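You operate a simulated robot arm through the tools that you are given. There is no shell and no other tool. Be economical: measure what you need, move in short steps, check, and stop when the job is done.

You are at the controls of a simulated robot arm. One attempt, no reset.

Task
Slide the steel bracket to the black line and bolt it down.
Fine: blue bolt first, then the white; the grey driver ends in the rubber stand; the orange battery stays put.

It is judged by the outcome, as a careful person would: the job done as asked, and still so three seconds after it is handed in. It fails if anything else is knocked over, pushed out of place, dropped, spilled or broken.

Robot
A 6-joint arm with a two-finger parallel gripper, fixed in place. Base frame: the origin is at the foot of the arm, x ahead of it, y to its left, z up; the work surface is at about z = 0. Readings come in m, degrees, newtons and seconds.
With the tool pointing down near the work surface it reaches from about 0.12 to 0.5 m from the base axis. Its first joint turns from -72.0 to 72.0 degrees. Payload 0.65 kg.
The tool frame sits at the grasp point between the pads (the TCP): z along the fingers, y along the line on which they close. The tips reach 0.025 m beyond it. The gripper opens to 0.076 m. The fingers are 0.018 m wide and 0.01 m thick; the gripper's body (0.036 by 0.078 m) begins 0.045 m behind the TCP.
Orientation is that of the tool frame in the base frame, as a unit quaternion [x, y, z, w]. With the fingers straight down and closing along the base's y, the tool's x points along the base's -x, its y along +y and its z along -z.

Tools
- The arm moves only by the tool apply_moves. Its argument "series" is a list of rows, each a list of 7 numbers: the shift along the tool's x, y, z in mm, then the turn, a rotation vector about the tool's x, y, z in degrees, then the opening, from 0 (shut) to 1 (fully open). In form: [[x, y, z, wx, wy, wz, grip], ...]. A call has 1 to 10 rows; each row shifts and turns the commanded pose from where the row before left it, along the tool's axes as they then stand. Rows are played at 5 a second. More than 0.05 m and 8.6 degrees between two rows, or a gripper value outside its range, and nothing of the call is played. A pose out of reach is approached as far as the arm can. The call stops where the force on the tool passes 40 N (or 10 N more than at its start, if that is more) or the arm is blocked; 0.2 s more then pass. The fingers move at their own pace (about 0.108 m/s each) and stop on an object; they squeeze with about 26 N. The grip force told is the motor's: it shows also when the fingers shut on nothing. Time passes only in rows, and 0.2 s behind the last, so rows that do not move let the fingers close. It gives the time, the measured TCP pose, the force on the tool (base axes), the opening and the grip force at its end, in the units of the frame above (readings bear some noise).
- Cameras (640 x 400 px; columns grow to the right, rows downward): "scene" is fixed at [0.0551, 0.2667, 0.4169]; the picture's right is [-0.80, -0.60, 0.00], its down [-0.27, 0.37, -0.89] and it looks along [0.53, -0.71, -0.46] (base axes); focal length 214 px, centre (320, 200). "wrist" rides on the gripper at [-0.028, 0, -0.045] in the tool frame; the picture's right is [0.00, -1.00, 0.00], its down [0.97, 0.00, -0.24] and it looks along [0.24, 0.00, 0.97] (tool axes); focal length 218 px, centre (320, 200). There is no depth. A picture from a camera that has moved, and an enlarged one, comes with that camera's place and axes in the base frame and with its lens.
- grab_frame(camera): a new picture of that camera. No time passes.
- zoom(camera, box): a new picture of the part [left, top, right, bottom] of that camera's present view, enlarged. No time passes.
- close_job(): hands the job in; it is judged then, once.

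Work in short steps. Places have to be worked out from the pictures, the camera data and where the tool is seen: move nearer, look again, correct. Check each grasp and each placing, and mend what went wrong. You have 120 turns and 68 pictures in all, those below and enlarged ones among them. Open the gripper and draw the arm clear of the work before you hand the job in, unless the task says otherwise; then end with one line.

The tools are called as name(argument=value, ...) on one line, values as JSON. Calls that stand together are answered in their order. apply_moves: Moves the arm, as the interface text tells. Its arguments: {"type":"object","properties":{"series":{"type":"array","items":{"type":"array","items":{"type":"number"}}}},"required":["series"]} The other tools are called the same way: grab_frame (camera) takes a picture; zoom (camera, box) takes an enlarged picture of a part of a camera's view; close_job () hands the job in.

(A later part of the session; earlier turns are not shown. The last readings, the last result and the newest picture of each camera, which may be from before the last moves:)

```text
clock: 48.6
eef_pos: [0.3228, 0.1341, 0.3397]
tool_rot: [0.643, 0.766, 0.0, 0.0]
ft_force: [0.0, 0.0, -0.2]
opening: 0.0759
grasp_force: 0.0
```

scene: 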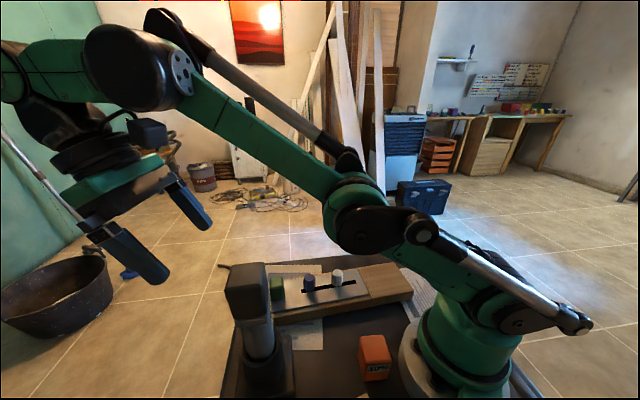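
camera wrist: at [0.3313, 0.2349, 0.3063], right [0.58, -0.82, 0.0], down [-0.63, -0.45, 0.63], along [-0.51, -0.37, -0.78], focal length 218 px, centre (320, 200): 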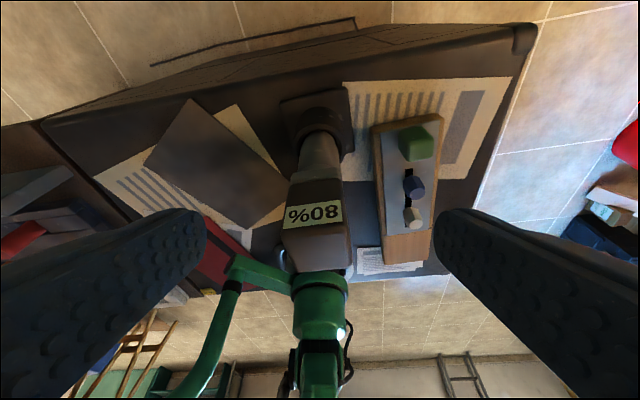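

The arm hung at a reach limit, though the yaw is now right (tool x toward +y). I try moving inward and down in small steps.

apply_moves(series=[[0, -10, 5, 0, 0, 0, 1], [-3, -15, 5, 0, 0, 0, 1], [-5, -15, 8, 0, 0, 0, 1], [0, 0, 0, 0, 0, 0, 1]])

grab_frame(camera="scene")

```text
clock: 49.6
eef_pos: [0.3175, 0.1285, 0.3492]
tool_rot: [0.641, 0.767, 0.0, -0.001]
ft_force: [0.4, 0.3, 0.0]
opening: 0.0762
grasp_force: 0.0
out of reach, approached as far as the arm can: row 1, 2, 3
```

```text
29 pictures are left
```

scene: 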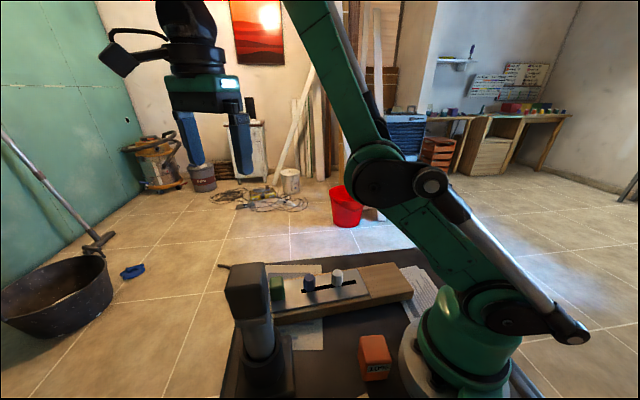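

The arm has slipped into an elbow-down branch and is blocked by its elbow limit. I stretch outward to straighten it, then come down to get back to the elbow-up branch.

apply_moves(series=[[6, 29, 0, 0, 0, 0, 1], [6, 29, 10, 0, 0, 0, 1], [6, 29, 20, 0, 0, 0, 1], [0, 0, 40, 0, 0, 0, 1], [0, 0, 40, 0, 0, 0, 1], [0, 0, 0, 0, 0, 0, 1]])

grab_frame(camera="scene")

```text
clock: 51.0
eef_pos: [0.3646, 0.1473, 0.2366]
tool_rot: [0.642, 0.767, 0.0, 0.0]
ft_force: [-0.4, 0.8, 0.2]
opening: 0.076
grasp_force: 0.0
out of reach, approached as far as the arm can: row 1, 2, 3, 5
```

```text
28 pictures are left
```

scene: 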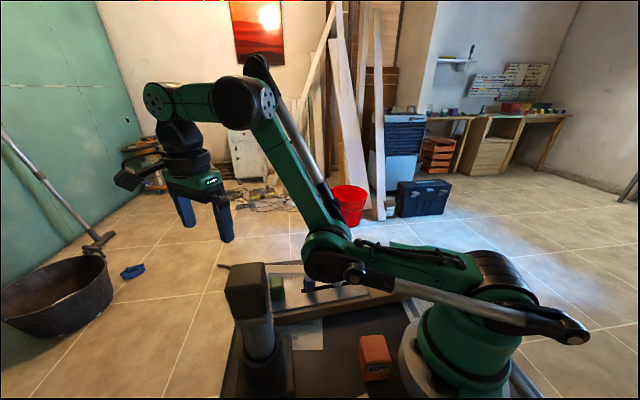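

The elbow is now low over the board, which is risky. I go back up and outward at once to straighten the arm.

apply_moves(series=[[0, 0, -30, 0, 0, 0, 1], [0, 0, -30, 0, 0, 0, 1], [0, 0, -30, 0, 0, 0, 1], [4, 20, -10, 0, 0, 0, 1], [4, 20, 0, 0, 0, 0, 1], [0, 0, 0, 0, 0, 0, 1]])

grab_frame(camera="scene")

```text
clock: 52.4
eef_pos: [0.361, 0.1458, 0.3157]
tool_rot: [0.641, 0.768, 0.0, 0.0]
ft_force: [0.1, 0.3, 0.3]
opening: 0.0757
grasp_force: 0.0
out of reach, approached as far as the arm can: row 3, 4, 5
```

```text
27 pictures are left
```

scene: 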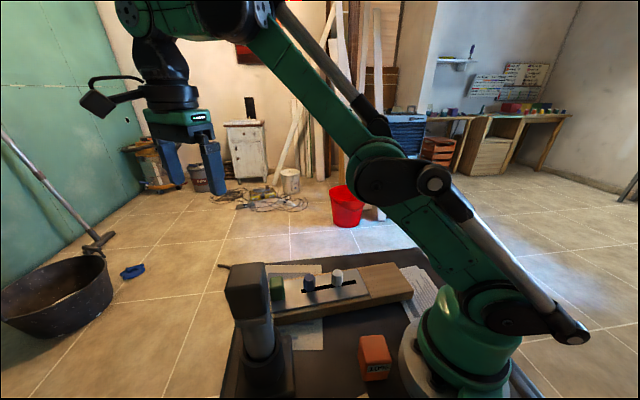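

The arm is now straight (singular). A downward-outward move across the arm's line should bend the elbow upward; I try a few small steps.

apply_moves(series=[[4, 19.6, 22, 0, 0, 0, 1], [4, 19.6, 22, 0, 0, 0, 1], [0, 0, 0, 0, 0, 0, 1]])

grab_frame(camera="scene")

```text
clock: 53.2
eef_pos: [0.3938, 0.1613, 0.2675]
tool_rot: [0.642, 0.767, 0.0, 0.0]
ft_force: [0.1, -0.3, -1.0]
opening: 0.0761
grasp_force: 0.0
out of reach, approached as far as the arm can: row 2
```

```text
26 pictures are left
```

scene: 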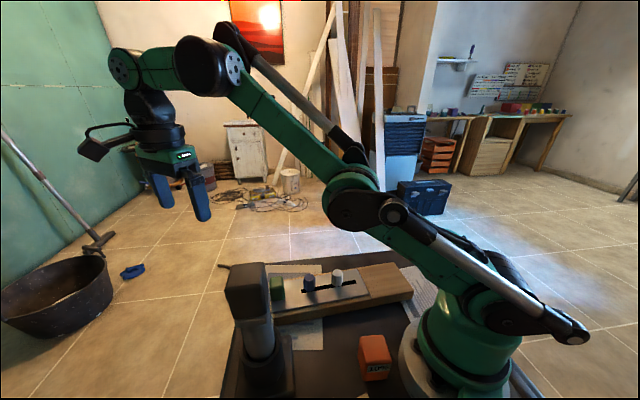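

Straight at the limit still. One larger downward step slightly inside the reach circle.

apply_moves(series=[[3, 15, 46, 0, 0, 0, 1], [0, 0, 45, 0, 0, 0, 1], [0, 0, 0, 0, 0, 0, 1]])

grab_frame(camera="scene")

```text
clock: 54.0
eef_pos: [0.4196, 0.1713, 0.1877]
tool_rot: [0.642, 0.767, 0.0, 0.001]
ft_force: [-0.2, -0.5, -1.3]
opening: 0.0763
grasp_force: 0.1
out of reach, approached as far as the arm can: row 2
```

```text
25 pictures are left
```

scene: 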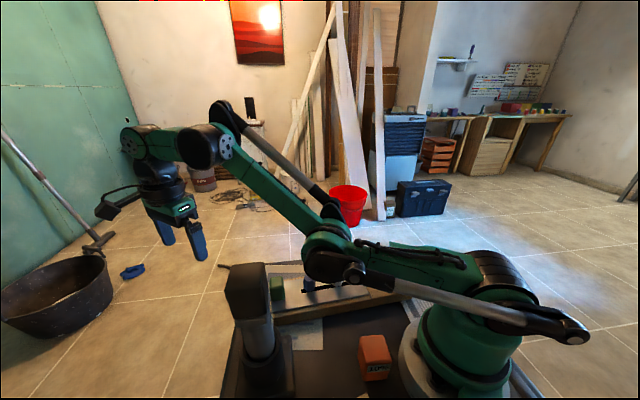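

The upper arm appears to be at its lower limit; rotating only the forearm down and out should carry the elbow through straight. I follow that arc.

apply_moves(series=[[2.9, 13.7, 18, 0, 0, 0, 1], [2.7, 12.7, 20, 0, 0, 0, 1], [2, 9.8, 20, 0, 0, 0, 1], [1.2, 6, 20, 0, 0, 0, 1], [0, 0, 0, 0, 0, 0, 1]])

grab_frame(camera="scene")

```text
clock: 55.2
eef_pos: [0.457, 0.1857, 0.1085]
tool_rot: [0.641, 0.767, 0.0, 0.0]
ft_force: [0.4, 0.5, -0.4]
opening: 0.0759
grasp_force: 0.0
```

```text
24 pictures are left
```

scene: 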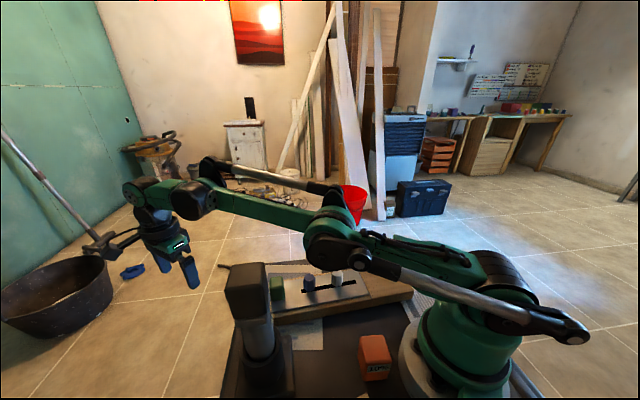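

That worked: upper arm slightly raised, forearm level. I move inward to bend the elbow upward and then rise.

apply_moves(series=[[-4.2, -19.6, 0, 0, 0, 0, 1], [-4.2, -19.6, 0, 0, 0, 0, 1], [-4.2, -19.6, -10, 0, 0, 0, 1], [-4.2, -19.6, -20, 0, 0, 0, 1], [-4.2, -19.6, -20, 0, 0, 0, 1], [0, 0, -30, 0, 0, 0, 1], [0, 0, 0, 0, 0, 0, 1]])

grab_frame(camera="scene")

```text
clock: 56.8
eef_pos: [0.3662, 0.1498, 0.1898]
tool_rot: [0.641, 0.768, -0.001, 0.0]
ft_force: [-0.4, 0.6, -0.6]
opening: 0.0759
grasp_force: 0.0
```

```text
23 pictures are left
```

scene: 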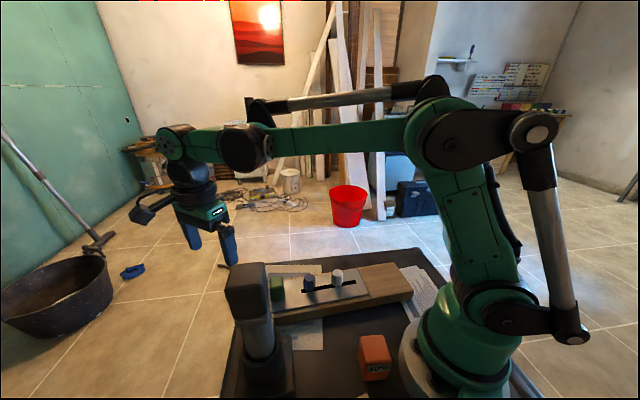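

Elbow-up is restored. I rise and go to the pre-grasp spot (0.25, 0.10, 0.25).

apply_moves(series=[[0, 0, -30, 0, 0, 0, 1], [0, 0, -30, 0, 0, 0, 1], [-9.4, -40.8, 0, 0, 0, 0, 1], [-9.4, -40.8, 0, 0, 0, 0, 1], [-9.4, -40.8, 0, 0, 0, 0, 1], [0, 0, 0, 0, 0, 0, 1]])

apply_moves(series=[[0, 0, 0, 0, 8, 0, 1], [0, 0, 0, 0, 8, 0, 1], [0, 0, 0, 0, 8, 0, 1], [0, 0, 0, 0, 0, 0, 1]])

```text
clock: 58.2
eef_pos: [0.2511, 0.099, 0.2495]
tool_rot: [0.641, 0.767, 0.0, 0.0]
ft_force: [-0.2, -0.1, -0.1]
opening: 0.076
grasp_force: 0.0
```

```text
clock: 59.2
eef_pos: [0.2507, 0.0988, 0.2504]
tool_rot: [0.627, 0.75, 0.134, -0.16]
ft_force: [-0.3, 0.3, 0.2]
opening: 0.0761
grasp_force: 0.0
```

Sideways tilt works. I continue to 60°.

apply_moves(series=[[0, 0, 0, 0, 8, 0, 1], [0, 0, 0, 0, 8, 0, 1], [0, 0, 0, 0, 8, 0, 1], [0, 0, 0, 0, 8, 0, 1], [0, 0, 0, 0, 4, 0, 1], [0, 0, 0, 0, 0, 0, 1]])

grab_frame(camera="wrist")

grab_frame(camera="scene")

```text
clock: 60.6
eef_pos: [0.252, 0.1001, 0.2485]
tool_rot: [0.555, 0.664, 0.321, -0.384]
ft_force: [0.4, 0.6, -0.8]
opening: 0.0761
grasp_force: 0.0
```

```text
22 pictures are left
camera wrist: at [0.2608, 0.0477, 0.2486], right [-0.98, -0.18, 0.0], down [-0.05, 0.27, 0.96], along [-0.17, 0.95, -0.28], focal length 218 px, centre (320, 200)
```

wrist: 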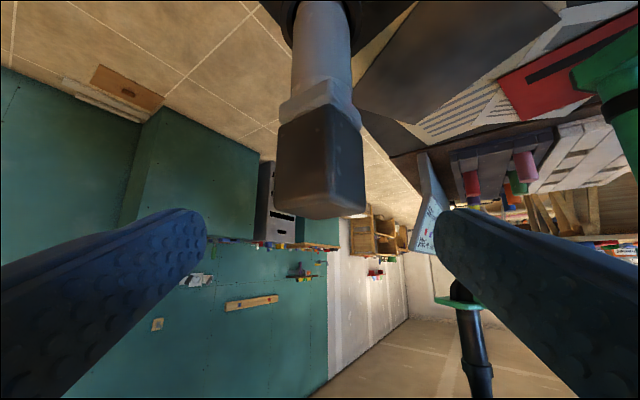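

```text
21 pictures are left
```

scene: 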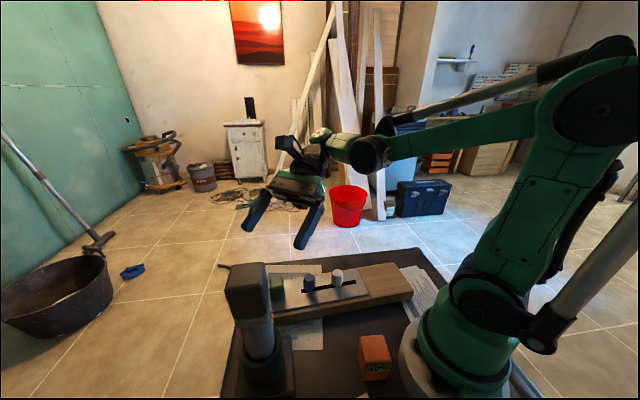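

The pose is good: the tool points at the driver from the board side, centred. I descend to z≈0.14 before closing in.

apply_moves(series=[[-23.5, -0.4, 13.6, 0, 0, 0, 1], [-23.5, -0.4, 13.6, 0, 0, 0, 1], [-23.5, -0.4, 13.6, 0, 0, 0, 1], [-23.5, -0.4, 13.6, 0, 0, 0, 1], [0, 0, 0, 0, 0, 0, 1]])

grab_frame(camera="wrist")

```text
clock: 61.8
eef_pos: [0.2497, 0.0987, 0.1399]
tool_rot: [0.555, 0.664, 0.321, -0.383]
ft_force: [-0.9, -0.7, 0.1]
opening: 0.0761
grasp_force: 0.1
```

```text
20 pictures are left
camera wrist: at [0.2593, 0.0466, 0.1391], right [-0.98, -0.18, 0.0], down [-0.05, 0.27, 0.96], along [-0.17, 0.95, -0.28], focal length 218 px, centre (320, 200)
```

wrist: 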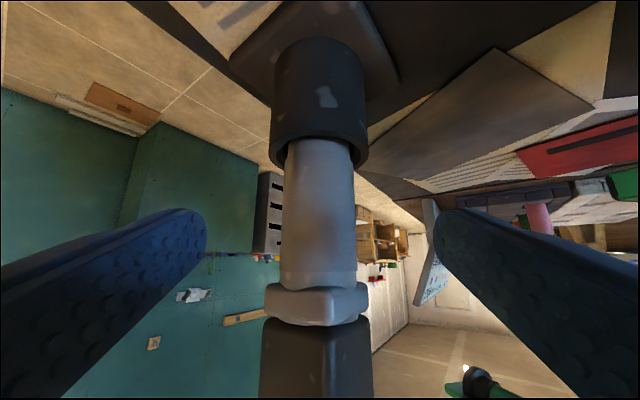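

The shaft is exposed from z≈0.087 (cup rim) to 0.148 (collar), centred. I advance 63 mm and 18 mm down so the pads surround its middle.

apply_moves(series=[[3.9, 0, 15.9, 0, 0, 0, 1], [3.9, 0, 15.9, 0, 0, 0, 1], [3.9, 0, 15.9, 0, 0, 0, 1], [3.9, 0, 15.9, 0, 0, 0, 1], [0, 0, 0, 0, 0, 0, 1]])

zoom(camera="scene", box=[190, 240, 320, 390])

grab_frame(camera="wrist")

```text
clock: 63.0
eef_pos: [0.2389, 0.1609, 0.1231]
tool_rot: [0.555, 0.664, 0.321, -0.383]
ft_force: [0.4, 0.6, -0.6]
opening: 0.0761
grasp_force: 0.0
```

```text
2.67 times, centred on (255, 315) of scene
camera zoom: at [0.0551, 0.2667, 0.4169], right [-0.8, -0.6, 0.0], down [-0.27, 0.37, -0.89], along [0.53, -0.71, -0.46], focal length 572 px, centre (493, -107)
```

zoom: 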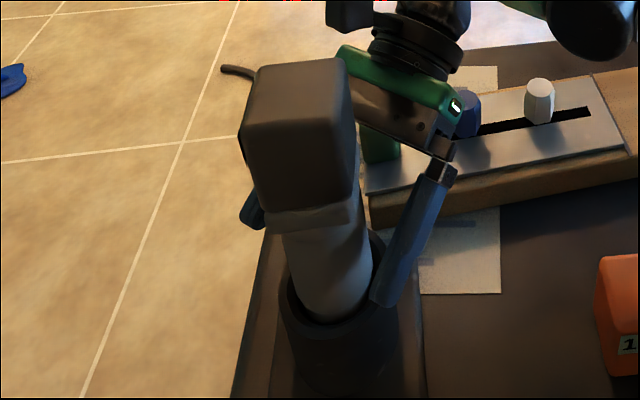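

```text
18 pictures are left
camera wrist: at [0.2482, 0.1094, 0.1216], right [-0.98, -0.18, 0.0], down [-0.05, 0.27, 0.96], along [-0.17, 0.95, -0.28], focal length 218 px, centre (320, 200)
```

wrist: 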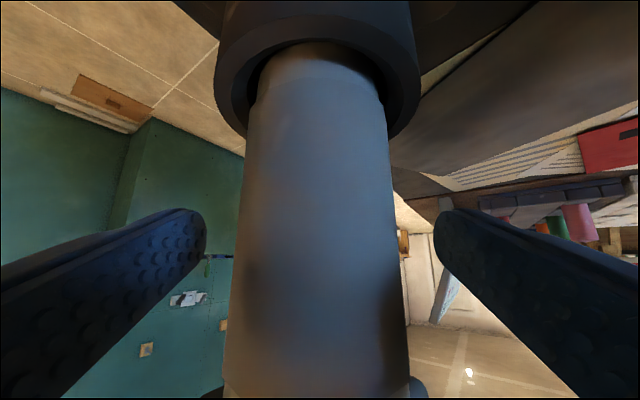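

The fingers straddle the shaft above the rim. I close on it.

apply_moves(series=[[0, 0, 0, 0, 0, 0, 0.7], [0, 0, 0, 0, 0, 0, 0.5], [0, 0, 0, 0, 0, 0, 0.35], [0, 0, 0, 0, 0, 0, 0.35], [0, 0, 0, 0, 0, 0, 0.35]])

```text
clock: 64.2
eef_pos: [0.2397, 0.1614, 0.122]
tool_rot: [0.556, 0.664, 0.322, -0.383]
ft_force: [4.4, 1.0, 2.6]
opening: 0.0396
grasp_force: 25.9
```

Gripped at 39.6 mm on the shaft. I lift 20 mm straight up and check.

apply_moves(series=[[4.3, 0, -2.5, 0, 0, 0, 0.35], [6.5, 0, -3.75, 0, 0, 0, 0.35], [6.5, 0, -3.75, 0, 0, 0, 0.35], [0, 0, 0, 0, 0, 0, 0.35]])

zoom(camera="scene", box=[190, 240, 320, 390])

```text
clock: 65.2
eef_pos: [0.2388, 0.1604, 0.1423]
tool_rot: [0.555, 0.665, 0.321, -0.383]
ft_force: [0.4, 0.0, -6.0]
opening: 0.0398
grasp_force: 26.1
```

```text
2.67 times, centred on (255, 315) of scene
camera zoom: at [0.0551, 0.2667, 0.4169], right [-0.8, -0.6, 0.0], down [-0.27, 0.37, -0.89], along [0.53, -0.71, -0.46], focal length 572 px, centre (493, -107)
```

zoom: 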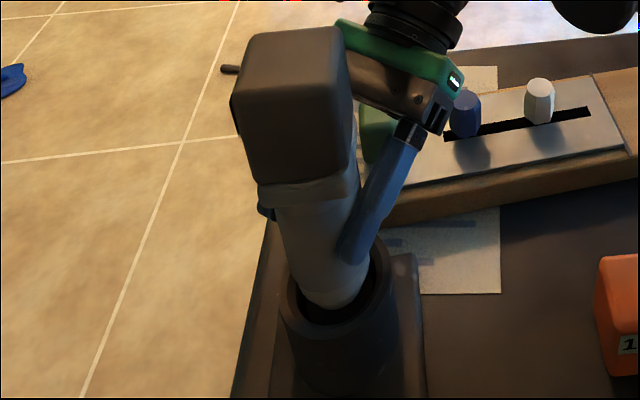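

The whole driver rises (6 N). I continue up 90 mm to clear the cup, then look at its lower end.

apply_moves(series=[[13, 0, -7.5, 0, 0, 0, 0.35], [13, 0, -7.5, 0, 0, 0, 0.35], [13, 0, -7.5, 0, 0, 0, 0.35], [13, 0, -7.5, 0, 0, 0, 0.35], [13, 0, -7.5, 0, 0, 0, 0.35], [13, 0, -7.5, 0, 0, 0, 0.35], [0, 0, 0, 0, 0, 0, 0.35]])

zoom(camera="scene", box=[180, 200, 340, 390])

```text
clock: 66.8
eef_pos: [0.2391, 0.1616, 0.2318]
tool_rot: [0.555, 0.665, 0.32, -0.384]
ft_force: [-0.8, -0.3, -6.1]
opening: 0.0395
grasp_force: 25.3
```

```text
2.11 times, centred on (260, 295) of scene
camera zoom: at [0.0551, 0.2667, 0.4169], right [-0.8, -0.6, 0.0], down [-0.27, 0.37, -0.89], along [0.53, -0.71, -0.46], focal length 452 px, centre (446, 0)
```

zoom: 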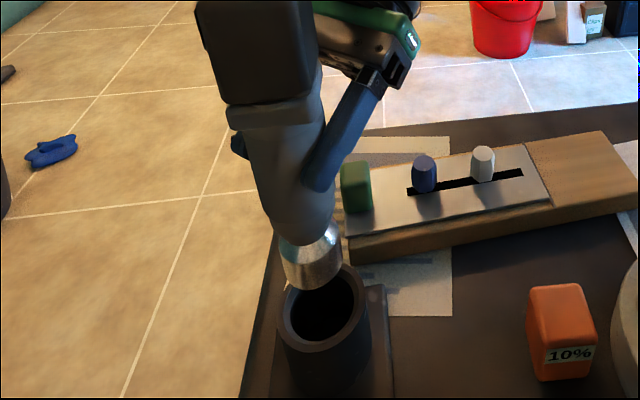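

The driver hangs with its silver socket at z≈0.115, well above bolts (0.075). I carry it level to above the blue bolt at (0.262, 0.026).

apply_moves(series=[[-4, -0.1, -7, 0, 0, 0, 0.35], [-9, -0.3, -15.6, 0, 0, 0, 0.35], [-9, -0.3, -15.6, 0, 0, 0, 0.35], [-9, -0.3, -15.6, 0, 0, 0, 0.35], [-9, -0.3, -15.6, 0, 0, 0, 0.35], [-9, -0.3, -15.6, 0, 0, 0, 0.35], [-9, -0.3, -15.6, 0, 0, 0, 0.35], [-9, -0.3, -15.6, 0, 0, 0, 0.35], [-5.4, 0, -9.3, 0, 0, 0, 0.35], [0, 0, 0, 0, 0, 0, 0.35]])

zoom(camera="scene", box=[240, 180, 400, 320])

```text
clock: 69.0
eef_pos: [0.2687, 0.0365, 0.2331]
tool_rot: [0.557, 0.665, 0.321, -0.381]
ft_force: [-0.3, -0.3, -5.0]
opening: 0.0396
grasp_force: 26.0
out of reach, approached as far as the arm can: row 8, 9
```

```text
2.86 times, centred on (320, 250) of scene
camera zoom: at [0.0551, 0.2667, 0.4169], right [-0.8, -0.6, 0.0], down [-0.27, 0.37, -0.89], along [0.53, -0.71, -0.46], focal length 613 px, centre (320, 57)
```

zoom: 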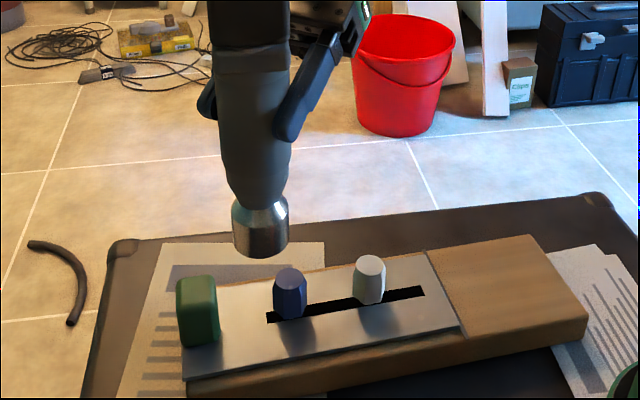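

It stopped about 2 cm short at a joint limit, so I swing the tool's heading 20° about the vertical (the driver is round) and then complete the move.

apply_moves(series=[[0, 0, 0, -5.8, 0, 3.33, 0.35], [0, 0, 0, -5.8, 0, 3.33, 0.35], [0, 0, 0, -5.8, 0, 3.33, 0.35], [-4.9, -2.4, -8.4, 0, 0, 0, 0.35], [-4.9, -2.4, -8.4, 0, 0, 0, 0.35], [0, 0, 0, 0, 0, 0, 0.35]])

```text
clock: 70.4
eef_pos: [0.2619, 0.0184, 0.2317]
tool_rot: [0.662, 0.558, 0.383, -0.321]
ft_force: [0.4, -0.3, -6.1]
opening: 0.0395
grasp_force: 25.8
```

Now above the blue bolt. I lower about 32 mm to just above its head and check alignment.

apply_moves(series=[[-9.2, 0, 5.3, 0, 0, 0, 0.35], [-9.2, 0, 5.3, 0, 0, 0, 0.35], [-6.5, 0, 3.75, 0, 0, 0, 0.35], [0, 0, 0, 0, 0, 0, 0.35]])

zoom(camera="scene", box=[270, 240, 370, 310])

```text
clock: 71.4
eef_pos: [0.2603, 0.0185, 0.2031]
tool_rot: [0.663, 0.558, 0.382, -0.321]
ft_force: [-0.4, 0.2, -6.1]
opening: 0.0398
grasp_force: 26.1
```

```text
5.71 times, centred on (320, 275) of scene
camera zoom: at [0.0551, 0.2667, 0.4169], right [-0.8, -0.6, 0.0], down [-0.27, 0.37, -0.89], along [0.53, -0.71, -0.46], focal length 1226 px, centre (320, -229)
```

zoom: 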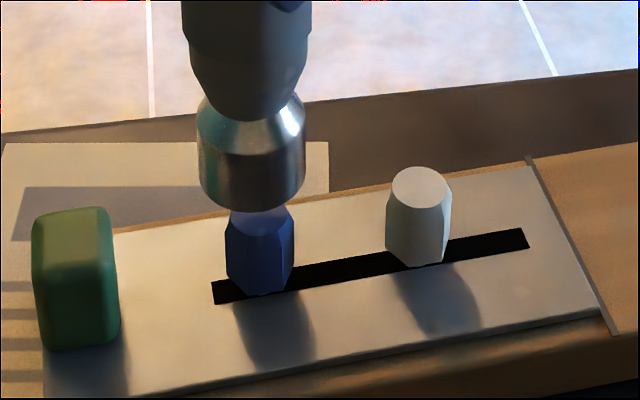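

The driver is about 3 mm to the left of the bolt in this view. I correct 3.2 mm along the tool's y and lower another 9 mm, then recheck.

apply_moves(series=[[-0.3, -3.2, -0.5, 0, 0, 0, 0.35], [-4, 0, 2.3, 0, 0, 0, 0.35], [-4, 0, 2.3, 0, 0, 0, 0.35], [0, 0, 0, 0, 0, 0, 0.35]])

zoom(camera="scene", box=[280, 245, 350, 305])

```text
clock: 72.4
eef_pos: [0.2576, 0.0185, 0.1939]
tool_rot: [0.663, 0.558, 0.383, -0.321]
ft_force: [0.3, -0.8, -5.6]
opening: 0.0396
grasp_force: 26.2
```

```text
6.67 times, centred on (315, 275) of scene
camera zoom: at [0.0551, 0.2667, 0.4169], right [-0.8, -0.6, 0.0], down [-0.27, 0.37, -0.89], along [0.53, -0.71, -0.46], focal length 1430 px, centre (353, -300)
```

zoom: 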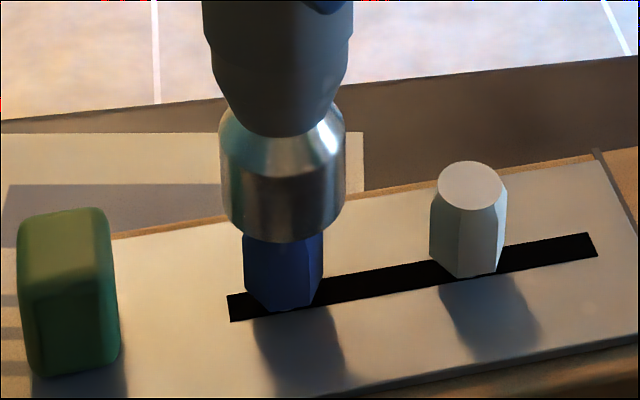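

Laterally aligned now, with perhaps 6–10 mm gap. I lower in 2 mm steps while watching the force.

apply_moves(series=[[-1.73, 0, 1, 0, 0, 0, 0.35], [-1.73, 0, 1, 0, 0, 0, 0.35], [-1.73, 0, 1, 0, 0, 0, 0.35], [0, 0, 0, 0, 0, 0, 0.35]])

apply_moves(series=[[-1.73, 0, 1, 0, 0, 0, 0.35], [-1.73, 0, 1, 0, 0, 0, 0.35], [0, 0, 0, 0, 0, 0, 0.35]])

```text
clock: 73.4
eef_pos: [0.2579, 0.0176, 0.1883]
tool_rot: [0.662, 0.558, 0.384, -0.321]
ft_force: [-0.7, 0.4, -6.4]
opening: 0.0393
grasp_force: 26.6
```

```text
clock: 74.2
eef_pos: [0.2575, 0.0174, 0.1837]
tool_rot: [0.662, 0.557, 0.384, -0.321]
ft_force: [0.5, 0.3, -5.1]
opening: 0.0393
grasp_force: 26.0
```

No contact yet; I continue down 4 mm.

apply_moves(series=[[-1.73, 0, 1, 0, 0, 0, 0.35], [-1.73, 0, 1, 0, 0, 0, 0.35], [0, 0, 0, 0, 0, 0, 0.35]])

zoom(camera="scene", box=[280, 245, 350, 305])

```text
clock: 75.0
eef_pos: [0.2578, 0.0173, 0.1806]
tool_rot: [0.663, 0.557, 0.383, -0.321]
ft_force: [0.5, 0.4, -6.8]
opening: 0.0396
grasp_force: 25.9
```

```text
6.67 times, centred on (315, 275) of scene
camera zoom: at [0.0551, 0.2667, 0.4169], right [-0.8, -0.6, 0.0], down [-0.27, 0.37, -0.89], along [0.53, -0.71, -0.46], focal length 1430 px, centre (353, -300)
```

zoom: 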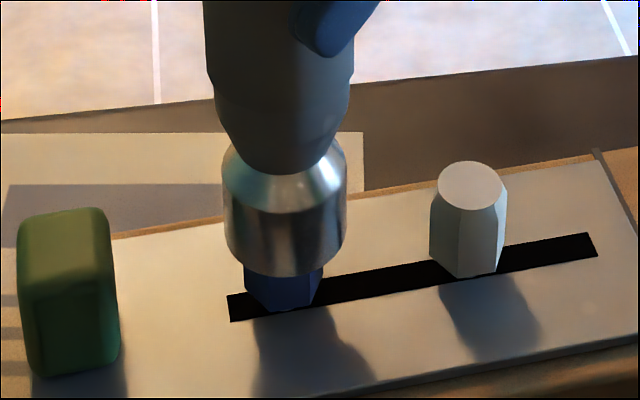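

The socket's rim is now about 6 mm below the bolt's top with no side force, so it's slipping over the head. I continue down gently.

apply_moves(series=[[-1.73, 0, 1, 0, 0, 0, 0.35], [-1.73, 0, 1, 0, 0, 0, 0.35], [-1.73, 0, 1, 0, 0, 0, 0.35], [0, 0, 0, 0, 0, 0, 0.35]])

apply_moves(series=[[-1.73, 0, 1, 0, 0, 0, 0.35], [-1.73, 0, 1, 0, 0, 0, 0.35], [0, 0, 0, 0, 0, 0, 0.35]])

```text
clock: 76.0
eef_pos: [0.2577, 0.0192, 0.1755]
tool_rot: [0.662, 0.558, 0.383, -0.321]
ft_force: [-0.5, -0.1, -5.9]
opening: 0.0397
grasp_force: 26.3
```

```text
clock: 76.8
eef_pos: [0.2577, 0.0187, 0.1691]
tool_rot: [0.663, 0.558, 0.383, -0.321]
ft_force: [-0.4, -0.2, -6.1]
opening: 0.039
grasp_force: 25.6
```

Down 12 mm more with no resistance; I check whether the bolt is being driven or simply swallowed by the socket.

zoom(camera="scene", box=[280, 245, 350, 305])

```text
6.67 times, centred on (315, 275) of scene
camera zoom: at [0.0551, 0.2667, 0.4169], right [-0.8, -0.6, 0.0], down [-0.27, 0.37, -0.89], along [0.53, -0.71, -0.46], focal length 1430 px, centre (353, -300)
```

zoom: 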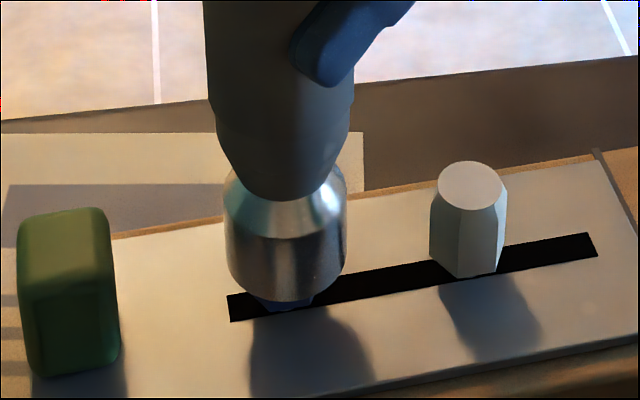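

The rim is about 12 mm above the plate. I keep lowering in 2 mm steps until contact force appears.

apply_moves(series=[[-1.73, 0, 1, 0, 0, 0, 0.35], [-1.73, 0, 1, 0, 0, 0, 0.35], [-1.73, 0, 1, 0, 0, 0, 0.35], [0, 0, 0, 0, 0, 0, 0.35]])

apply_moves(series=[[-1.73, 0, 1, 0, 0, 0, 0.35], [-0.87, 0, 0.5, 0, 0, 0, 0.35], [0, 0, 0, 0, 0, 0, 0.35]])

```text
clock: 77.8
eef_pos: [0.2589, 0.0174, 0.1639]
tool_rot: [0.662, 0.558, 0.383, -0.322]
ft_force: [0.0, 0.7, -5.9]
opening: 0.0392
grasp_force: 25.7
```

```text
clock: 78.6
eef_pos: [0.2593, 0.0186, 0.1618]
tool_rot: [0.662, 0.558, 0.383, -0.321]
ft_force: [-0.7, 0.0, -6.4]
opening: 0.0391
grasp_force: 25.9
```

Still free, rim roughly 4 mm above the plate. I go on in 1 mm steps.

apply_moves(series=[[-0.87, 0, 0.5, 0, 0, 0, 0.35], [-0.87, 0, 0.5, 0, 0, 0, 0.35], [0, 0, 0, 0, 0, 0, 0.35]])

apply_moves(series=[[-0.87, 0, 0.5, 0, 0, 0, 0.35], [-0.87, 0, 0.5, 0, 0, 0, 0.35], [0, 0, 0, 0, 0, 0, 0.35]])

```text
clock: 79.4
eef_pos: [0.2581, 0.0194, 0.1584]
tool_rot: [0.663, 0.558, 0.383, -0.321]
ft_force: [0.3, -0.3, -5.4]
opening: 0.0396
grasp_force: 25.8
```

```text
clock: 80.2
eef_pos: [0.2578, 0.0187, 0.1569]
tool_rot: [0.663, 0.557, 0.383, -0.321]
ft_force: [-0.9, -0.3, -6.6]
opening: 0.0395
grasp_force: 26.0
```

zoom(camera="scene", box=[280, 245, 350, 305])

```text
6.67 times, centred on (315, 275) of scene
camera zoom: at [0.0551, 0.2667, 0.4169], right [-0.8, -0.6, 0.0], down [-0.27, 0.37, -0.89], along [0.53, -0.71, -0.46], focal length 1430 px, centre (353, -300)
```

zoom: 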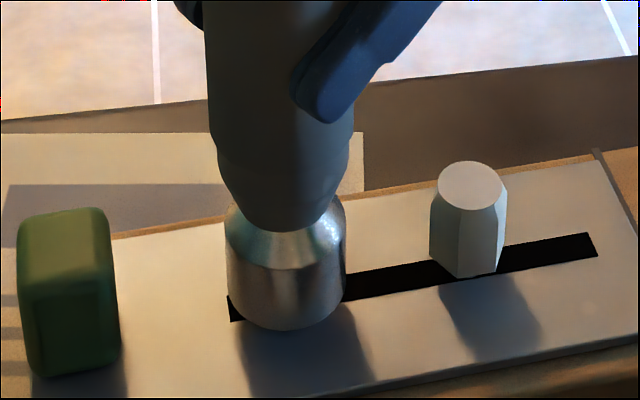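

The rim is practically at the plate. I continue in 1 mm steps to find firm contact.

apply_moves(series=[[-0.87, 0, 0.5, 0, 0, 0, 0.35], [-0.87, 0, 0.5, 0, 0, 0, 0.35], [0, 0, 0, 0, 0, 0, 0.35]])

apply_moves(series=[[-0.87, 0, 0.5, 0, 0, 0, 0.35], [0, 0, 0, 0, 0, 0, 0.35], [0, 0, 0, 0, 0, 0, 0.35]])

```text
clock: 81.0
eef_pos: [0.2584, 0.0176, 0.1563]
tool_rot: [0.662, 0.557, 0.384, -0.321]
ft_force: [0.0, -1.9, 18.8]
opening: 0.0396
grasp_force: 25.5
```

```text
clock: 81.8
eef_pos: [0.2585, 0.0187, 0.1549]
tool_rot: [0.662, 0.557, 0.385, -0.322]
ft_force: [1.2, 4.3, 27.2]
opening: 0.0393
grasp_force: 26.0
```

Firm contact (27–33 N). I hold it pressed for 2 s so the driver can run, then see.

apply_moves(series=[[0, 0, 0, 0, 0, 0, 0.35], [0, 0, 0, 0, 0, 0, 0.35], [0, 0, 0, 0, 0, 0, 0.35], [0, 0, 0, 0, 0, 0, 0.35], [0, 0, 0, 0, 0, 0, 0.35], [0, 0, 0, 0, 0, 0, 0.35], [0, 0, 0, 0, 0, 0, 0.35], [0, 0, 0, 0, 0, 0, 0.35], [0, 0, 0, 0, 0, 0, 0.35], [0, 0, 0, 0, 0, 0, 0.35]])

apply_moves(series=[[2.6, 0, -1.5, 0, 0, 0, 0.35], [8.7, 0, -5, 0, 0, 0, 0.35], [8.7, 0, -5, 0, 0, 0, 0.35], [8.7, 0, -5, 0, 0, 0, 0.35], [8.7, 0, -5, 0, 0, 0, 0.35], [0, 0, 0, 0, 0, 0, 0.35]])

zoom(camera="scene", box=[280, 245, 350, 305])

```text
clock: 84.0
eef_pos: [0.2573, 0.018, 0.155]
tool_rot: [0.662, 0.558, 0.384, -0.322]
ft_force: [1.7, 0.8, 18.8]
opening: 0.0393
grasp_force: 25.5
```

```text
clock: 85.4
eef_pos: [0.2587, 0.0174, 0.1989]
tool_rot: [0.663, 0.557, 0.383, -0.321]
ft_force: [0.3, 0.2, -5.2]
opening: 0.039
grasp_force: 26.4
```

```text
6.67 times, centred on (315, 275) of scene
camera zoom: at [0.0551, 0.2667, 0.4169], right [-0.8, -0.6, 0.0], down [-0.27, 0.37, -0.89], along [0.53, -0.71, -0.46], focal length 1430 px, centre (353, -300)
```

zoom: 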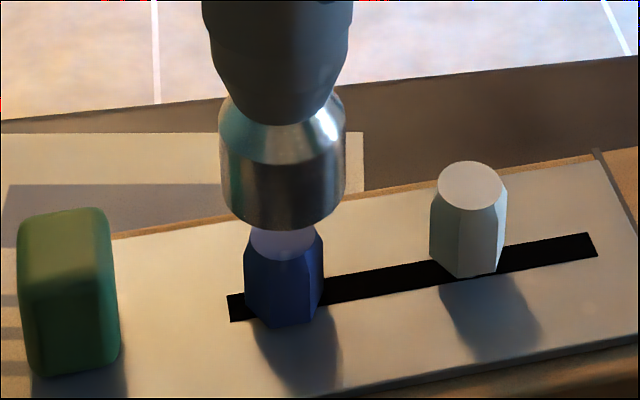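

The blue bolt's head has sunk ~7 mm and now sits on the plate. I raise, swing the heading 12° and carry the driver to above the white bolt (offset −39, −45 mm).

apply_moves(series=[[6.9, 0, -4, 0, 0, 0, 0.35], [6.9, 0, -4, 0, 0, 0, 0.35], [0, 0, 0, -5.2, 0, 3, 0.35], [0, 0, 0, -5.2, 0, 3, 0.35], [-7.1, -5.2, -12.2, 0, 0, 0, 0.35], [-7.1, -5.2, -12.2, 0, 0, 0, 0.35], [-7.1, -5.2, -12.2, 0, 0, 0, 0.35], [-7.1, -5.2, -12.2, 0, 0, 0, 0.35], [0, 0, 0, 0, 0, 0, 0.35]])

zoom(camera="scene", box=[300, 235, 370, 295])

```text
clock: 87.4
eef_pos: [0.2186, -0.0269, 0.2132]
tool_rot: [0.717, 0.485, 0.415, -0.28]
ft_force: [0.9, 0.2, -6.6]
opening: 0.039
grasp_force: 25.6
```

```text
6.67 times, centred on (335, 265) of scene
camera zoom: at [0.0551, 0.2667, 0.4169], right [-0.8, -0.6, 0.0], down [-0.27, 0.37, -0.89], along [0.53, -0.71, -0.46], focal length 1430 px, centre (220, -233)
```

zoom: 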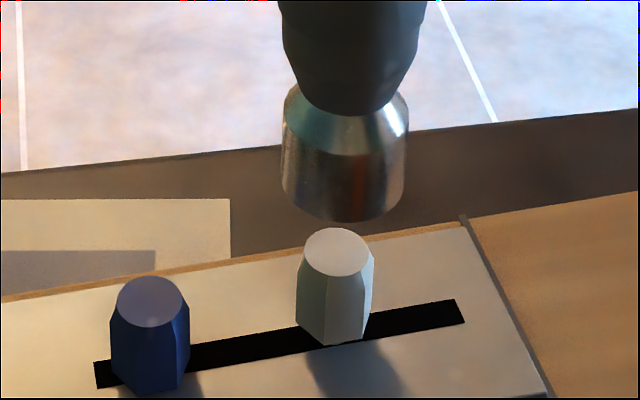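

Relative to the blue fit, the driver is about 3.3 mm short in y here. I correct that and lower about 22 mm, then check alignment.

apply_moves(series=[[1.5, -1.5, 2.6, 0, 0, 0, 0.35], [-6.9, 0, 4, 0, 0, 0, 0.35], [-6.9, 0, 4, 0, 0, 0, 0.35], [-4.3, 0, 2.5, 0, 0, 0, 0.35], [0, 0, 0, 0, 0, 0, 0.35]])

zoom(camera="scene", box=[300, 235, 370, 295])

```text
clock: 88.6
eef_pos: [0.2167, -0.0237, 0.1911]
tool_rot: [0.717, 0.486, 0.414, -0.279]
ft_force: [-0.3, -0.3, -5.1]
opening: 0.0391
grasp_force: 26.1
```

```text
6.67 times, centred on (335, 265) of scene
camera zoom: at [0.0551, 0.2667, 0.4169], right [-0.8, -0.6, 0.0], down [-0.27, 0.37, -0.89], along [0.53, -0.71, -0.46], focal length 1430 px, centre (220, -233)
```

zoom: 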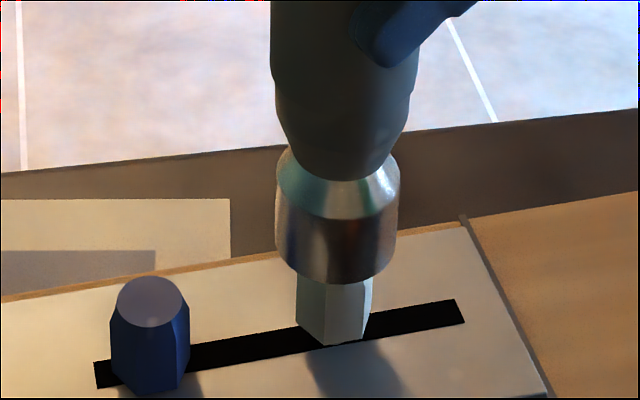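

Well aligned (within ~1 mm). I lower over the white bolt in 2 mm steps.

apply_moves(series=[[-1.73, 0, 1, 0, 0, 0, 0.35], [-1.73, 0, 1, 0, 0, 0, 0.35], [-1.73, 0, 1, 0, 0, 0, 0.35], [-1.73, 0, 1, 0, 0, 0, 0.35], [0, 0, 0, 0, 0, 0, 0.35]])

apply_moves(series=[[-1.73, 0, 1, 0, 0, 0, 0.35], [-1.73, 0, 1, 0, 0, 0, 0.35], [-1.73, 0, 1, 0, 0, 0, 0.35], [-1.73, 0, 1, 0, 0, 0, 0.35], [0, 0, 0, 0, 0, 0, 0.35]])

apply_moves(series=[[-1.73, 0, 1, 0, 0, 0, 0.35], [-1.73, 0, 1, 0, 0, 0, 0.35], [-1.73, 0, 1, 0, 0, 0, 0.35], [-1.73, 0, 1, 0, 0, 0, 0.35], [0, 0, 0, 0, 0, 0, 0.35]])

apply_moves(series=[[-1.73, 0, 1, 0, 0, 0, 0.35], [-1.73, 0, 1, 0, 0, 0, 0.35], [-1.73, 0, 1, 0, 0, 0, 0.35], [0, 0, 0, 0, 0, 0, 0.35]])

```text
clock: 89.8
eef_pos: [0.2165, -0.0242, 0.1842]
tool_rot: [0.717, 0.486, 0.415, -0.28]
ft_force: [-1.0, 0.4, -5.7]
opening: 0.0389
grasp_force: 25.8
```

```text
clock: 91.0
eef_pos: [0.2174, -0.0228, 0.1769]
tool_rot: [0.718, 0.485, 0.415, -0.278]
ft_force: [3.0, -6.6, -4.7]
opening: 0.0388
grasp_force: 25.8
```

```text
clock: 92.2
eef_pos: [0.2174, -0.0228, 0.1674]
tool_rot: [0.717, 0.486, 0.413, -0.28]
ft_force: [2.8, -4.4, -4.5]
opening: 0.0387
grasp_force: 25.8
```

```text
clock: 93.2
eef_pos: [0.2166, -0.0232, 0.1619]
tool_rot: [0.717, 0.485, 0.415, -0.28]
ft_force: [-0.3, -1.2, -6.7]
opening: 0.0389
grasp_force: 26.3
```

Slight rubbing that has faded; it slid over the head. I press down the last millimetres to contact and hold 2 s.

apply_moves(series=[[-1.73, 0, 1, 0, 0, 0, 0.35], [-0.87, 0, 0.5, 0, 0, 0, 0.35], [-0.87, 0, 0.5, 0, 0, 0, 0.35], [0, 0, 0, 0, 0, 0, 0.35]])

apply_moves(series=[[-0.87, 0, 0.5, 0, 0, 0, 0.35], [-0.87, 0, 0.5, 0, 0, 0, 0.35], [0, 0, 0, 0, 0, 0, 0.35]])

```text
clock: 94.2
eef_pos: [0.2156, -0.023, 0.1586]
tool_rot: [0.717, 0.486, 0.414, -0.279]
ft_force: [0.5, 0.5, -5.4]
opening: 0.0384
grasp_force: 26.2
```

```text
clock: 95.0
eef_pos: [0.2178, -0.0236, 0.1571]
tool_rot: [0.718, 0.486, 0.414, -0.279]
ft_force: [1.0, -0.5, -6.0]
opening: 0.0386
grasp_force: 25.9
```

apply_moves(series=[[-0.87, 0, 0.5, 0, 0, 0, 0.35], [-0.87, 0, 0.5, 0, 0, 0, 0.35], [0, 0, 0, 0, 0, 0, 0.35]])

```text
clock: 95.8
eef_pos: [0.2187, -0.0217, 0.1556]
tool_rot: [0.716, 0.486, 0.415, -0.28]
ft_force: [-0.9, -2.2, 4.9]
opening: 0.0387
grasp_force: 26.5
```

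Contact has begun (net 11 N). One more 1.5 mm and hold, as with the blue bolt.

apply_moves(series=[[-0.87, 0, 0.5, 0, 0, 0, 0.35], [-0.43, 0, 0.25, 0, 0, 0, 0.35], [0, 0, 0, 0, 0, 0, 0.35], [0, 0, 0, 0, 0, 0, 0.35], [0, 0, 0, 0, 0, 0, 0.35], [0, 0, 0, 0, 0, 0, 0.35], [0, 0, 0, 0, 0, 0, 0.35], [0, 0, 0, 0, 0, 0, 0.35], [0, 0, 0, 0, 0, 0, 0.35], [0, 0, 0, 0, 0, 0, 0.35]])

apply_moves(series=[[0, 0, 0, 0, 0, 0, 0.35], [0, 0, 0, 0, 0, 0, 0.35], [0, 0, 0, 0, 0, 0, 0.35], [0, 0, 0, 0, 0, 0, 0.35]])

apply_moves(series=[[2.6, 0, -1.5, 0, 0, 0, 0.35], [8.7, 0, -5, 0, 0, 0, 0.35], [8.7, 0, -5, 0, 0, 0, 0.35], [8.7, 0, -5, 0, 0, 0, 0.35], [8.7, 0, -5, 0, 0, 0, 0.35], [8.7, 0, -5, 0, 0, 0, 0.35], [0, 0, 0, 0, 0, 0, 0.35]])

zoom(camera="scene", box=[300, 235, 370, 295])

```text
clock: 98.0
eef_pos: [0.2175, -0.0228, 0.1545]
tool_rot: [0.716, 0.485, 0.416, -0.28]
ft_force: [-0.9, 1.4, 26.0]
opening: 0.0386
grasp_force: 25.7
```

```text
clock: 99.0
eef_pos: [0.2167, -0.0233, 0.1541]
tool_rot: [0.717, 0.486, 0.415, -0.28]
ft_force: [-0.6, 0.2, 23.8]
opening: 0.0384
grasp_force: 25.8
```

```text
clock: 100.6
eef_pos: [0.2165, -0.023, 0.2057]
tool_rot: [0.718, 0.485, 0.415, -0.279]
ft_force: [0.2, 0.0, -6.0]
opening: 0.0384
grasp_force: 25.7
```

```text
6.67 times, centred on (335, 265) of scene
camera zoom: at [0.0551, 0.2667, 0.4169], right [-0.8, -0.6, 0.0], down [-0.27, 0.37, -0.89], along [0.53, -0.71, -0.46], focal length 1430 px, centre (220, -233)
```

zoom: 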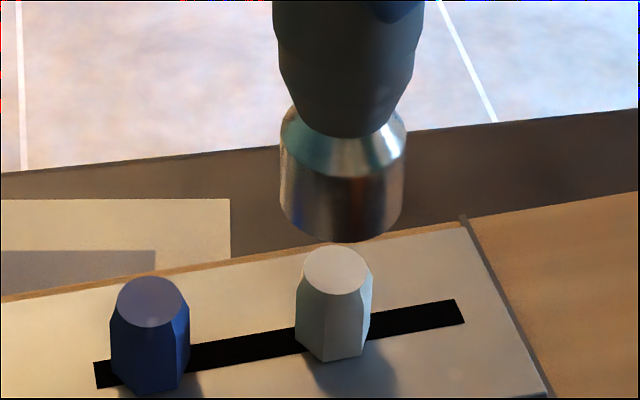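

Both bolts are seated. I raise the driver and carry it back toward the stand, then restore the original heading.

apply_moves(series=[[8.7, 0, -5, 0, 0, 0, 0.35], [8.7, 0, -5, 0, 0, 0, 0.35], [8.7, 0, -5, 0, 0, 0, 0.35], [8.4, 0.1, 14.55, 0, 0, 0, 0.35], [8.4, 0.1, 14.55, 0, 0, 0, 0.35], [8.4, 0.1, 14.55, 0, 0, 0, 0.35], [8.4, 0.1, 14.55, 0, 0, 0, 0.35], [8.4, 0.1, 14.55, 0, 0, 0, 0.35], [8.4, 0.1, 14.55, 0, 0, 0, 0.35], [0, 0, 0, 0, 0, 0, 0.35]])

apply_moves(series=[[0, 0, 0, 5.6, 0, -3.23, 0.35], [0, 0, 0, 5.6, 0, -3.23, 0.35], [0, 0, 0, 5.6, 0, -3.23, 0.35], [0, 0, 0, 5.6, 0, -3.23, 0.35], [0, 0, 0, 5.6, 0, -3.23, 0.35], [0, 0, 0, 0, 0, 0, 0.35]])

```text
clock: 102.8
eef_pos: [0.2549, 0.0703, 0.2364]
tool_rot: [0.717, 0.485, 0.415, -0.28]
ft_force: [-0.1, -0.5, -6.4]
opening: 0.0383
grasp_force: 26.2
```

```text
clock: 104.2
eef_pos: [0.2551, 0.071, 0.2352]
tool_rot: [0.554, 0.665, 0.321, -0.384]
ft_force: [-0.6, 0.8, -5.7]
opening: 0.0384
grasp_force: 26.4
```

The original heading is restored. I carry it back over the cup at TCP (0.239, 0.161).

apply_moves(series=[[9.15, 0, 15.85, 0, 0, 0, 0.35], [9.15, 0, 15.85, 0, 0, 0, 0.35], [9.15, 0, 15.85, 0, 0, 0, 0.35], [9.15, 0, 15.85, 0, 0, 0, 0.35], [9.15, 0, 15.85, 0, 0, 0, 0.35], [0, 0, 0, 0, 0, 0, 0.35], [0, 0, 0, 0, 0, 0, 0.35]])

zoom(camera="scene", box=[200, 260, 320, 390])

```text
clock: 105.8
eef_pos: [0.2386, 0.1613, 0.2367]
tool_rot: [0.553, 0.666, 0.32, -0.385]
ft_force: [-0.4, -0.3, -5.7]
opening: 0.0378
grasp_force: 26.1
```

```text
3.08 times, centred on (260, 325) of scene
camera zoom: at [0.0551, 0.2667, 0.4169], right [-0.8, -0.6, 0.0], down [-0.27, 0.37, -0.89], along [0.53, -0.71, -0.46], focal length 660 px, centre (505, -185)
```

zoom: 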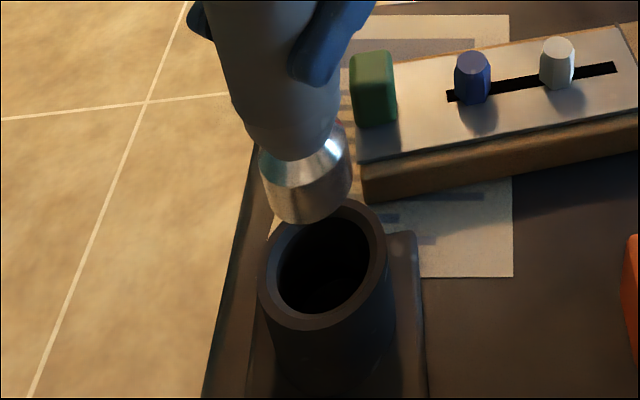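

The driver is back at its lift-off pose above the cup. I lower it slowly, watching for side forces.

apply_moves(series=[[-6.9, 0, 4, 0, 0, 0, 0.35], [-6.9, 0, 4, 0, 0, 0, 0.35], [-4.3, 0, 2.5, 0, 0, 0, 0.35], [-4.3, 0, 2.5, 0, 0, 0, 0.35], [-4.3, 0, 2.5, 0, 0, 0, 0.35], [0, 0, 0, 0, 0, 0, 0.35]])

zoom(camera="scene", box=[200, 260, 320, 390])

```text
clock: 107.2
eef_pos: [0.2391, 0.1601, 0.2058]
tool_rot: [0.553, 0.667, 0.319, -0.385]
ft_force: [-0.4, 0.3, -6.2]
opening: 0.038
grasp_force: 26.0
```

```text
3.08 times, centred on (260, 325) of scene
camera zoom: at [0.0551, 0.2667, 0.4169], right [-0.8, -0.6, 0.0], down [-0.27, 0.37, -0.89], along [0.53, -0.71, -0.46], focal length 660 px, centre (505, -185)
```

zoom: 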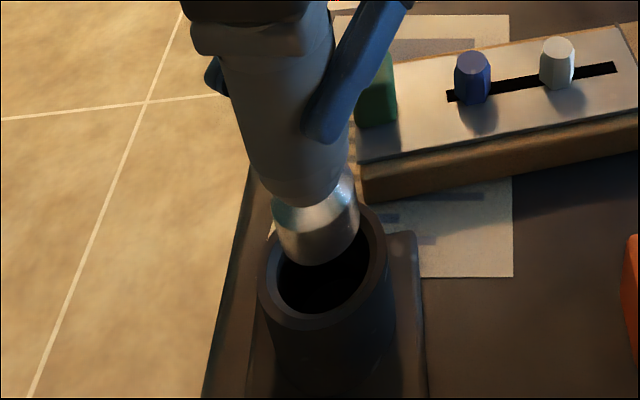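

The socket is converging on the cup's centre. I continue down in small steps.

apply_moves(series=[[-4.3, 0, 2.5, 0, 0, 0, 0.35], [-4.3, 0, 2.5, 0, 0, 0, 0.35], [-4.3, 0, 2.5, 0, 0, 0, 0.35], [-4.3, 0, 2.5, 0, 0, 0, 0.35], [0, 0, 0, 0, 0, 0, 0.35]])

apply_moves(series=[[-4.3, 0, 2.5, 0, 0, 0, 0.35], [-4.3, 0, 2.5, 0, 0, 0, 0.35], [-4.3, 0, 2.5, 0, 0, 0, 0.35], [-4.3, 0, 2.5, 0, 0, 0, 0.35], [0, 0, 0, 0, 0, 0, 0.35]])

```text
clock: 108.4
eef_pos: [0.2377, 0.1603, 0.1852]
tool_rot: [0.554, 0.666, 0.32, -0.384]
ft_force: [-0.1, 0.2, -6.7]
opening: 0.038
grasp_force: 25.8
```

```text
clock: 109.6
eef_pos: [0.2375, 0.1608, 0.1661]
tool_rot: [0.554, 0.665, 0.321, -0.384]
ft_force: [-0.4, -0.2, -4.7]
opening: 0.0379
grasp_force: 26.3
```

No side force with the socket well inside. I shift 1 mm back to the original x and lower on.

apply_moves(series=[[-4.3, 1, 2.5, 0, 0, 0, 0.35], [-4.3, 0, 2.5, 0, 0, 0, 0.35], [-4.3, 0, 2.5, 0, 0, 0, 0.35], [-4.3, 0, 2.5, 0, 0, 0, 0.35], [0, 0, 0, 0, 0, 0, 0.35]])

apply_moves(series=[[-4.3, 0, 2.5, 0, 0, 0, 0.35], [-4.3, 0, 2.5, 0, 0, 0, 0.35], [-3.5, 0, 2, 0, 0, 0, 0.35], [0, 0, 0, 0, 0, 0, 0.35]])

```text
clock: 110.8
eef_pos: [0.2405, 0.1613, 0.1464]
tool_rot: [0.553, 0.666, 0.32, -0.385]
ft_force: [-0.3, 0.1, -6.0]
opening: 0.0379
grasp_force: 26.7
```

```text
clock: 111.8
eef_pos: [0.2404, 0.1603, 0.1328]
tool_rot: [0.554, 0.666, 0.321, -0.384]
ft_force: [0.0, 0.3, -5.6]
opening: 0.0381
grasp_force: 26.0
```

About 10 mm to go; I lower until the floor of the cup takes the weight.

apply_moves(series=[[-2.6, 0, 1.5, 0, 0, 0, 0.35], [-2.6, 0, 1.5, 0, 0, 0, 0.35], [-1.73, 0, 1, 0, 0, 0, 0.35], [0, 0, 0, 0, 0, 0, 0.35]])

apply_moves(series=[[-0.87, 0, 0.5, 0, 0, 0, 0.35], [-0.87, 0, 0.5, 0, 0, 0, 0.35], [0, 0, 0, 0, 0, 0, 0.35]])

```text
clock: 112.8
eef_pos: [0.2392, 0.161, 0.1234]
tool_rot: [0.554, 0.666, 0.32, -0.384]
ft_force: [0.6, 0.4, -5.9]
opening: 0.0382
grasp_force: 26.1
```

```text
clock: 113.6
eef_pos: [0.2388, 0.1612, 0.1228]
tool_rot: [0.554, 0.665, 0.321, -0.384]
ft_force: [-0.6, 0.0, -6.1]
opening: 0.0379
grasp_force: 25.8
```

Still hanging: the driver has crept up a little in the grip. I go on in 1 mm steps to contact.

apply_moves(series=[[-0.87, 0, 0.5, 0, 0, 0, 0.35], [-0.87, 0, 0.5, 0, 0, 0, 0.35], [0, 0, 0, 0, 0, 0, 0.35]])

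apply_moves(series=[[-0.87, 0, 0.5, 0, 0, 0, 0.35], [-0.87, 0, 0.5, 0, 0, 0, 0.35], [0, 0, 0, 0, 0, 0, 0.35]])

```text
clock: 114.4
eef_pos: [0.2404, 0.1613, 0.121]
tool_rot: [0.554, 0.665, 0.321, -0.384]
ft_force: [0.5, -7.8, 18.0]
opening: 0.0379
grasp_force: 25.8
```

```text
clock: 115.2
eef_pos: [0.24, 0.1613, 0.1185]
tool_rot: [0.553, 0.666, 0.321, -0.385]
ft_force: [-1.9, -6.8, 34.7]
opening: 0.0379
grasp_force: 25.7
```

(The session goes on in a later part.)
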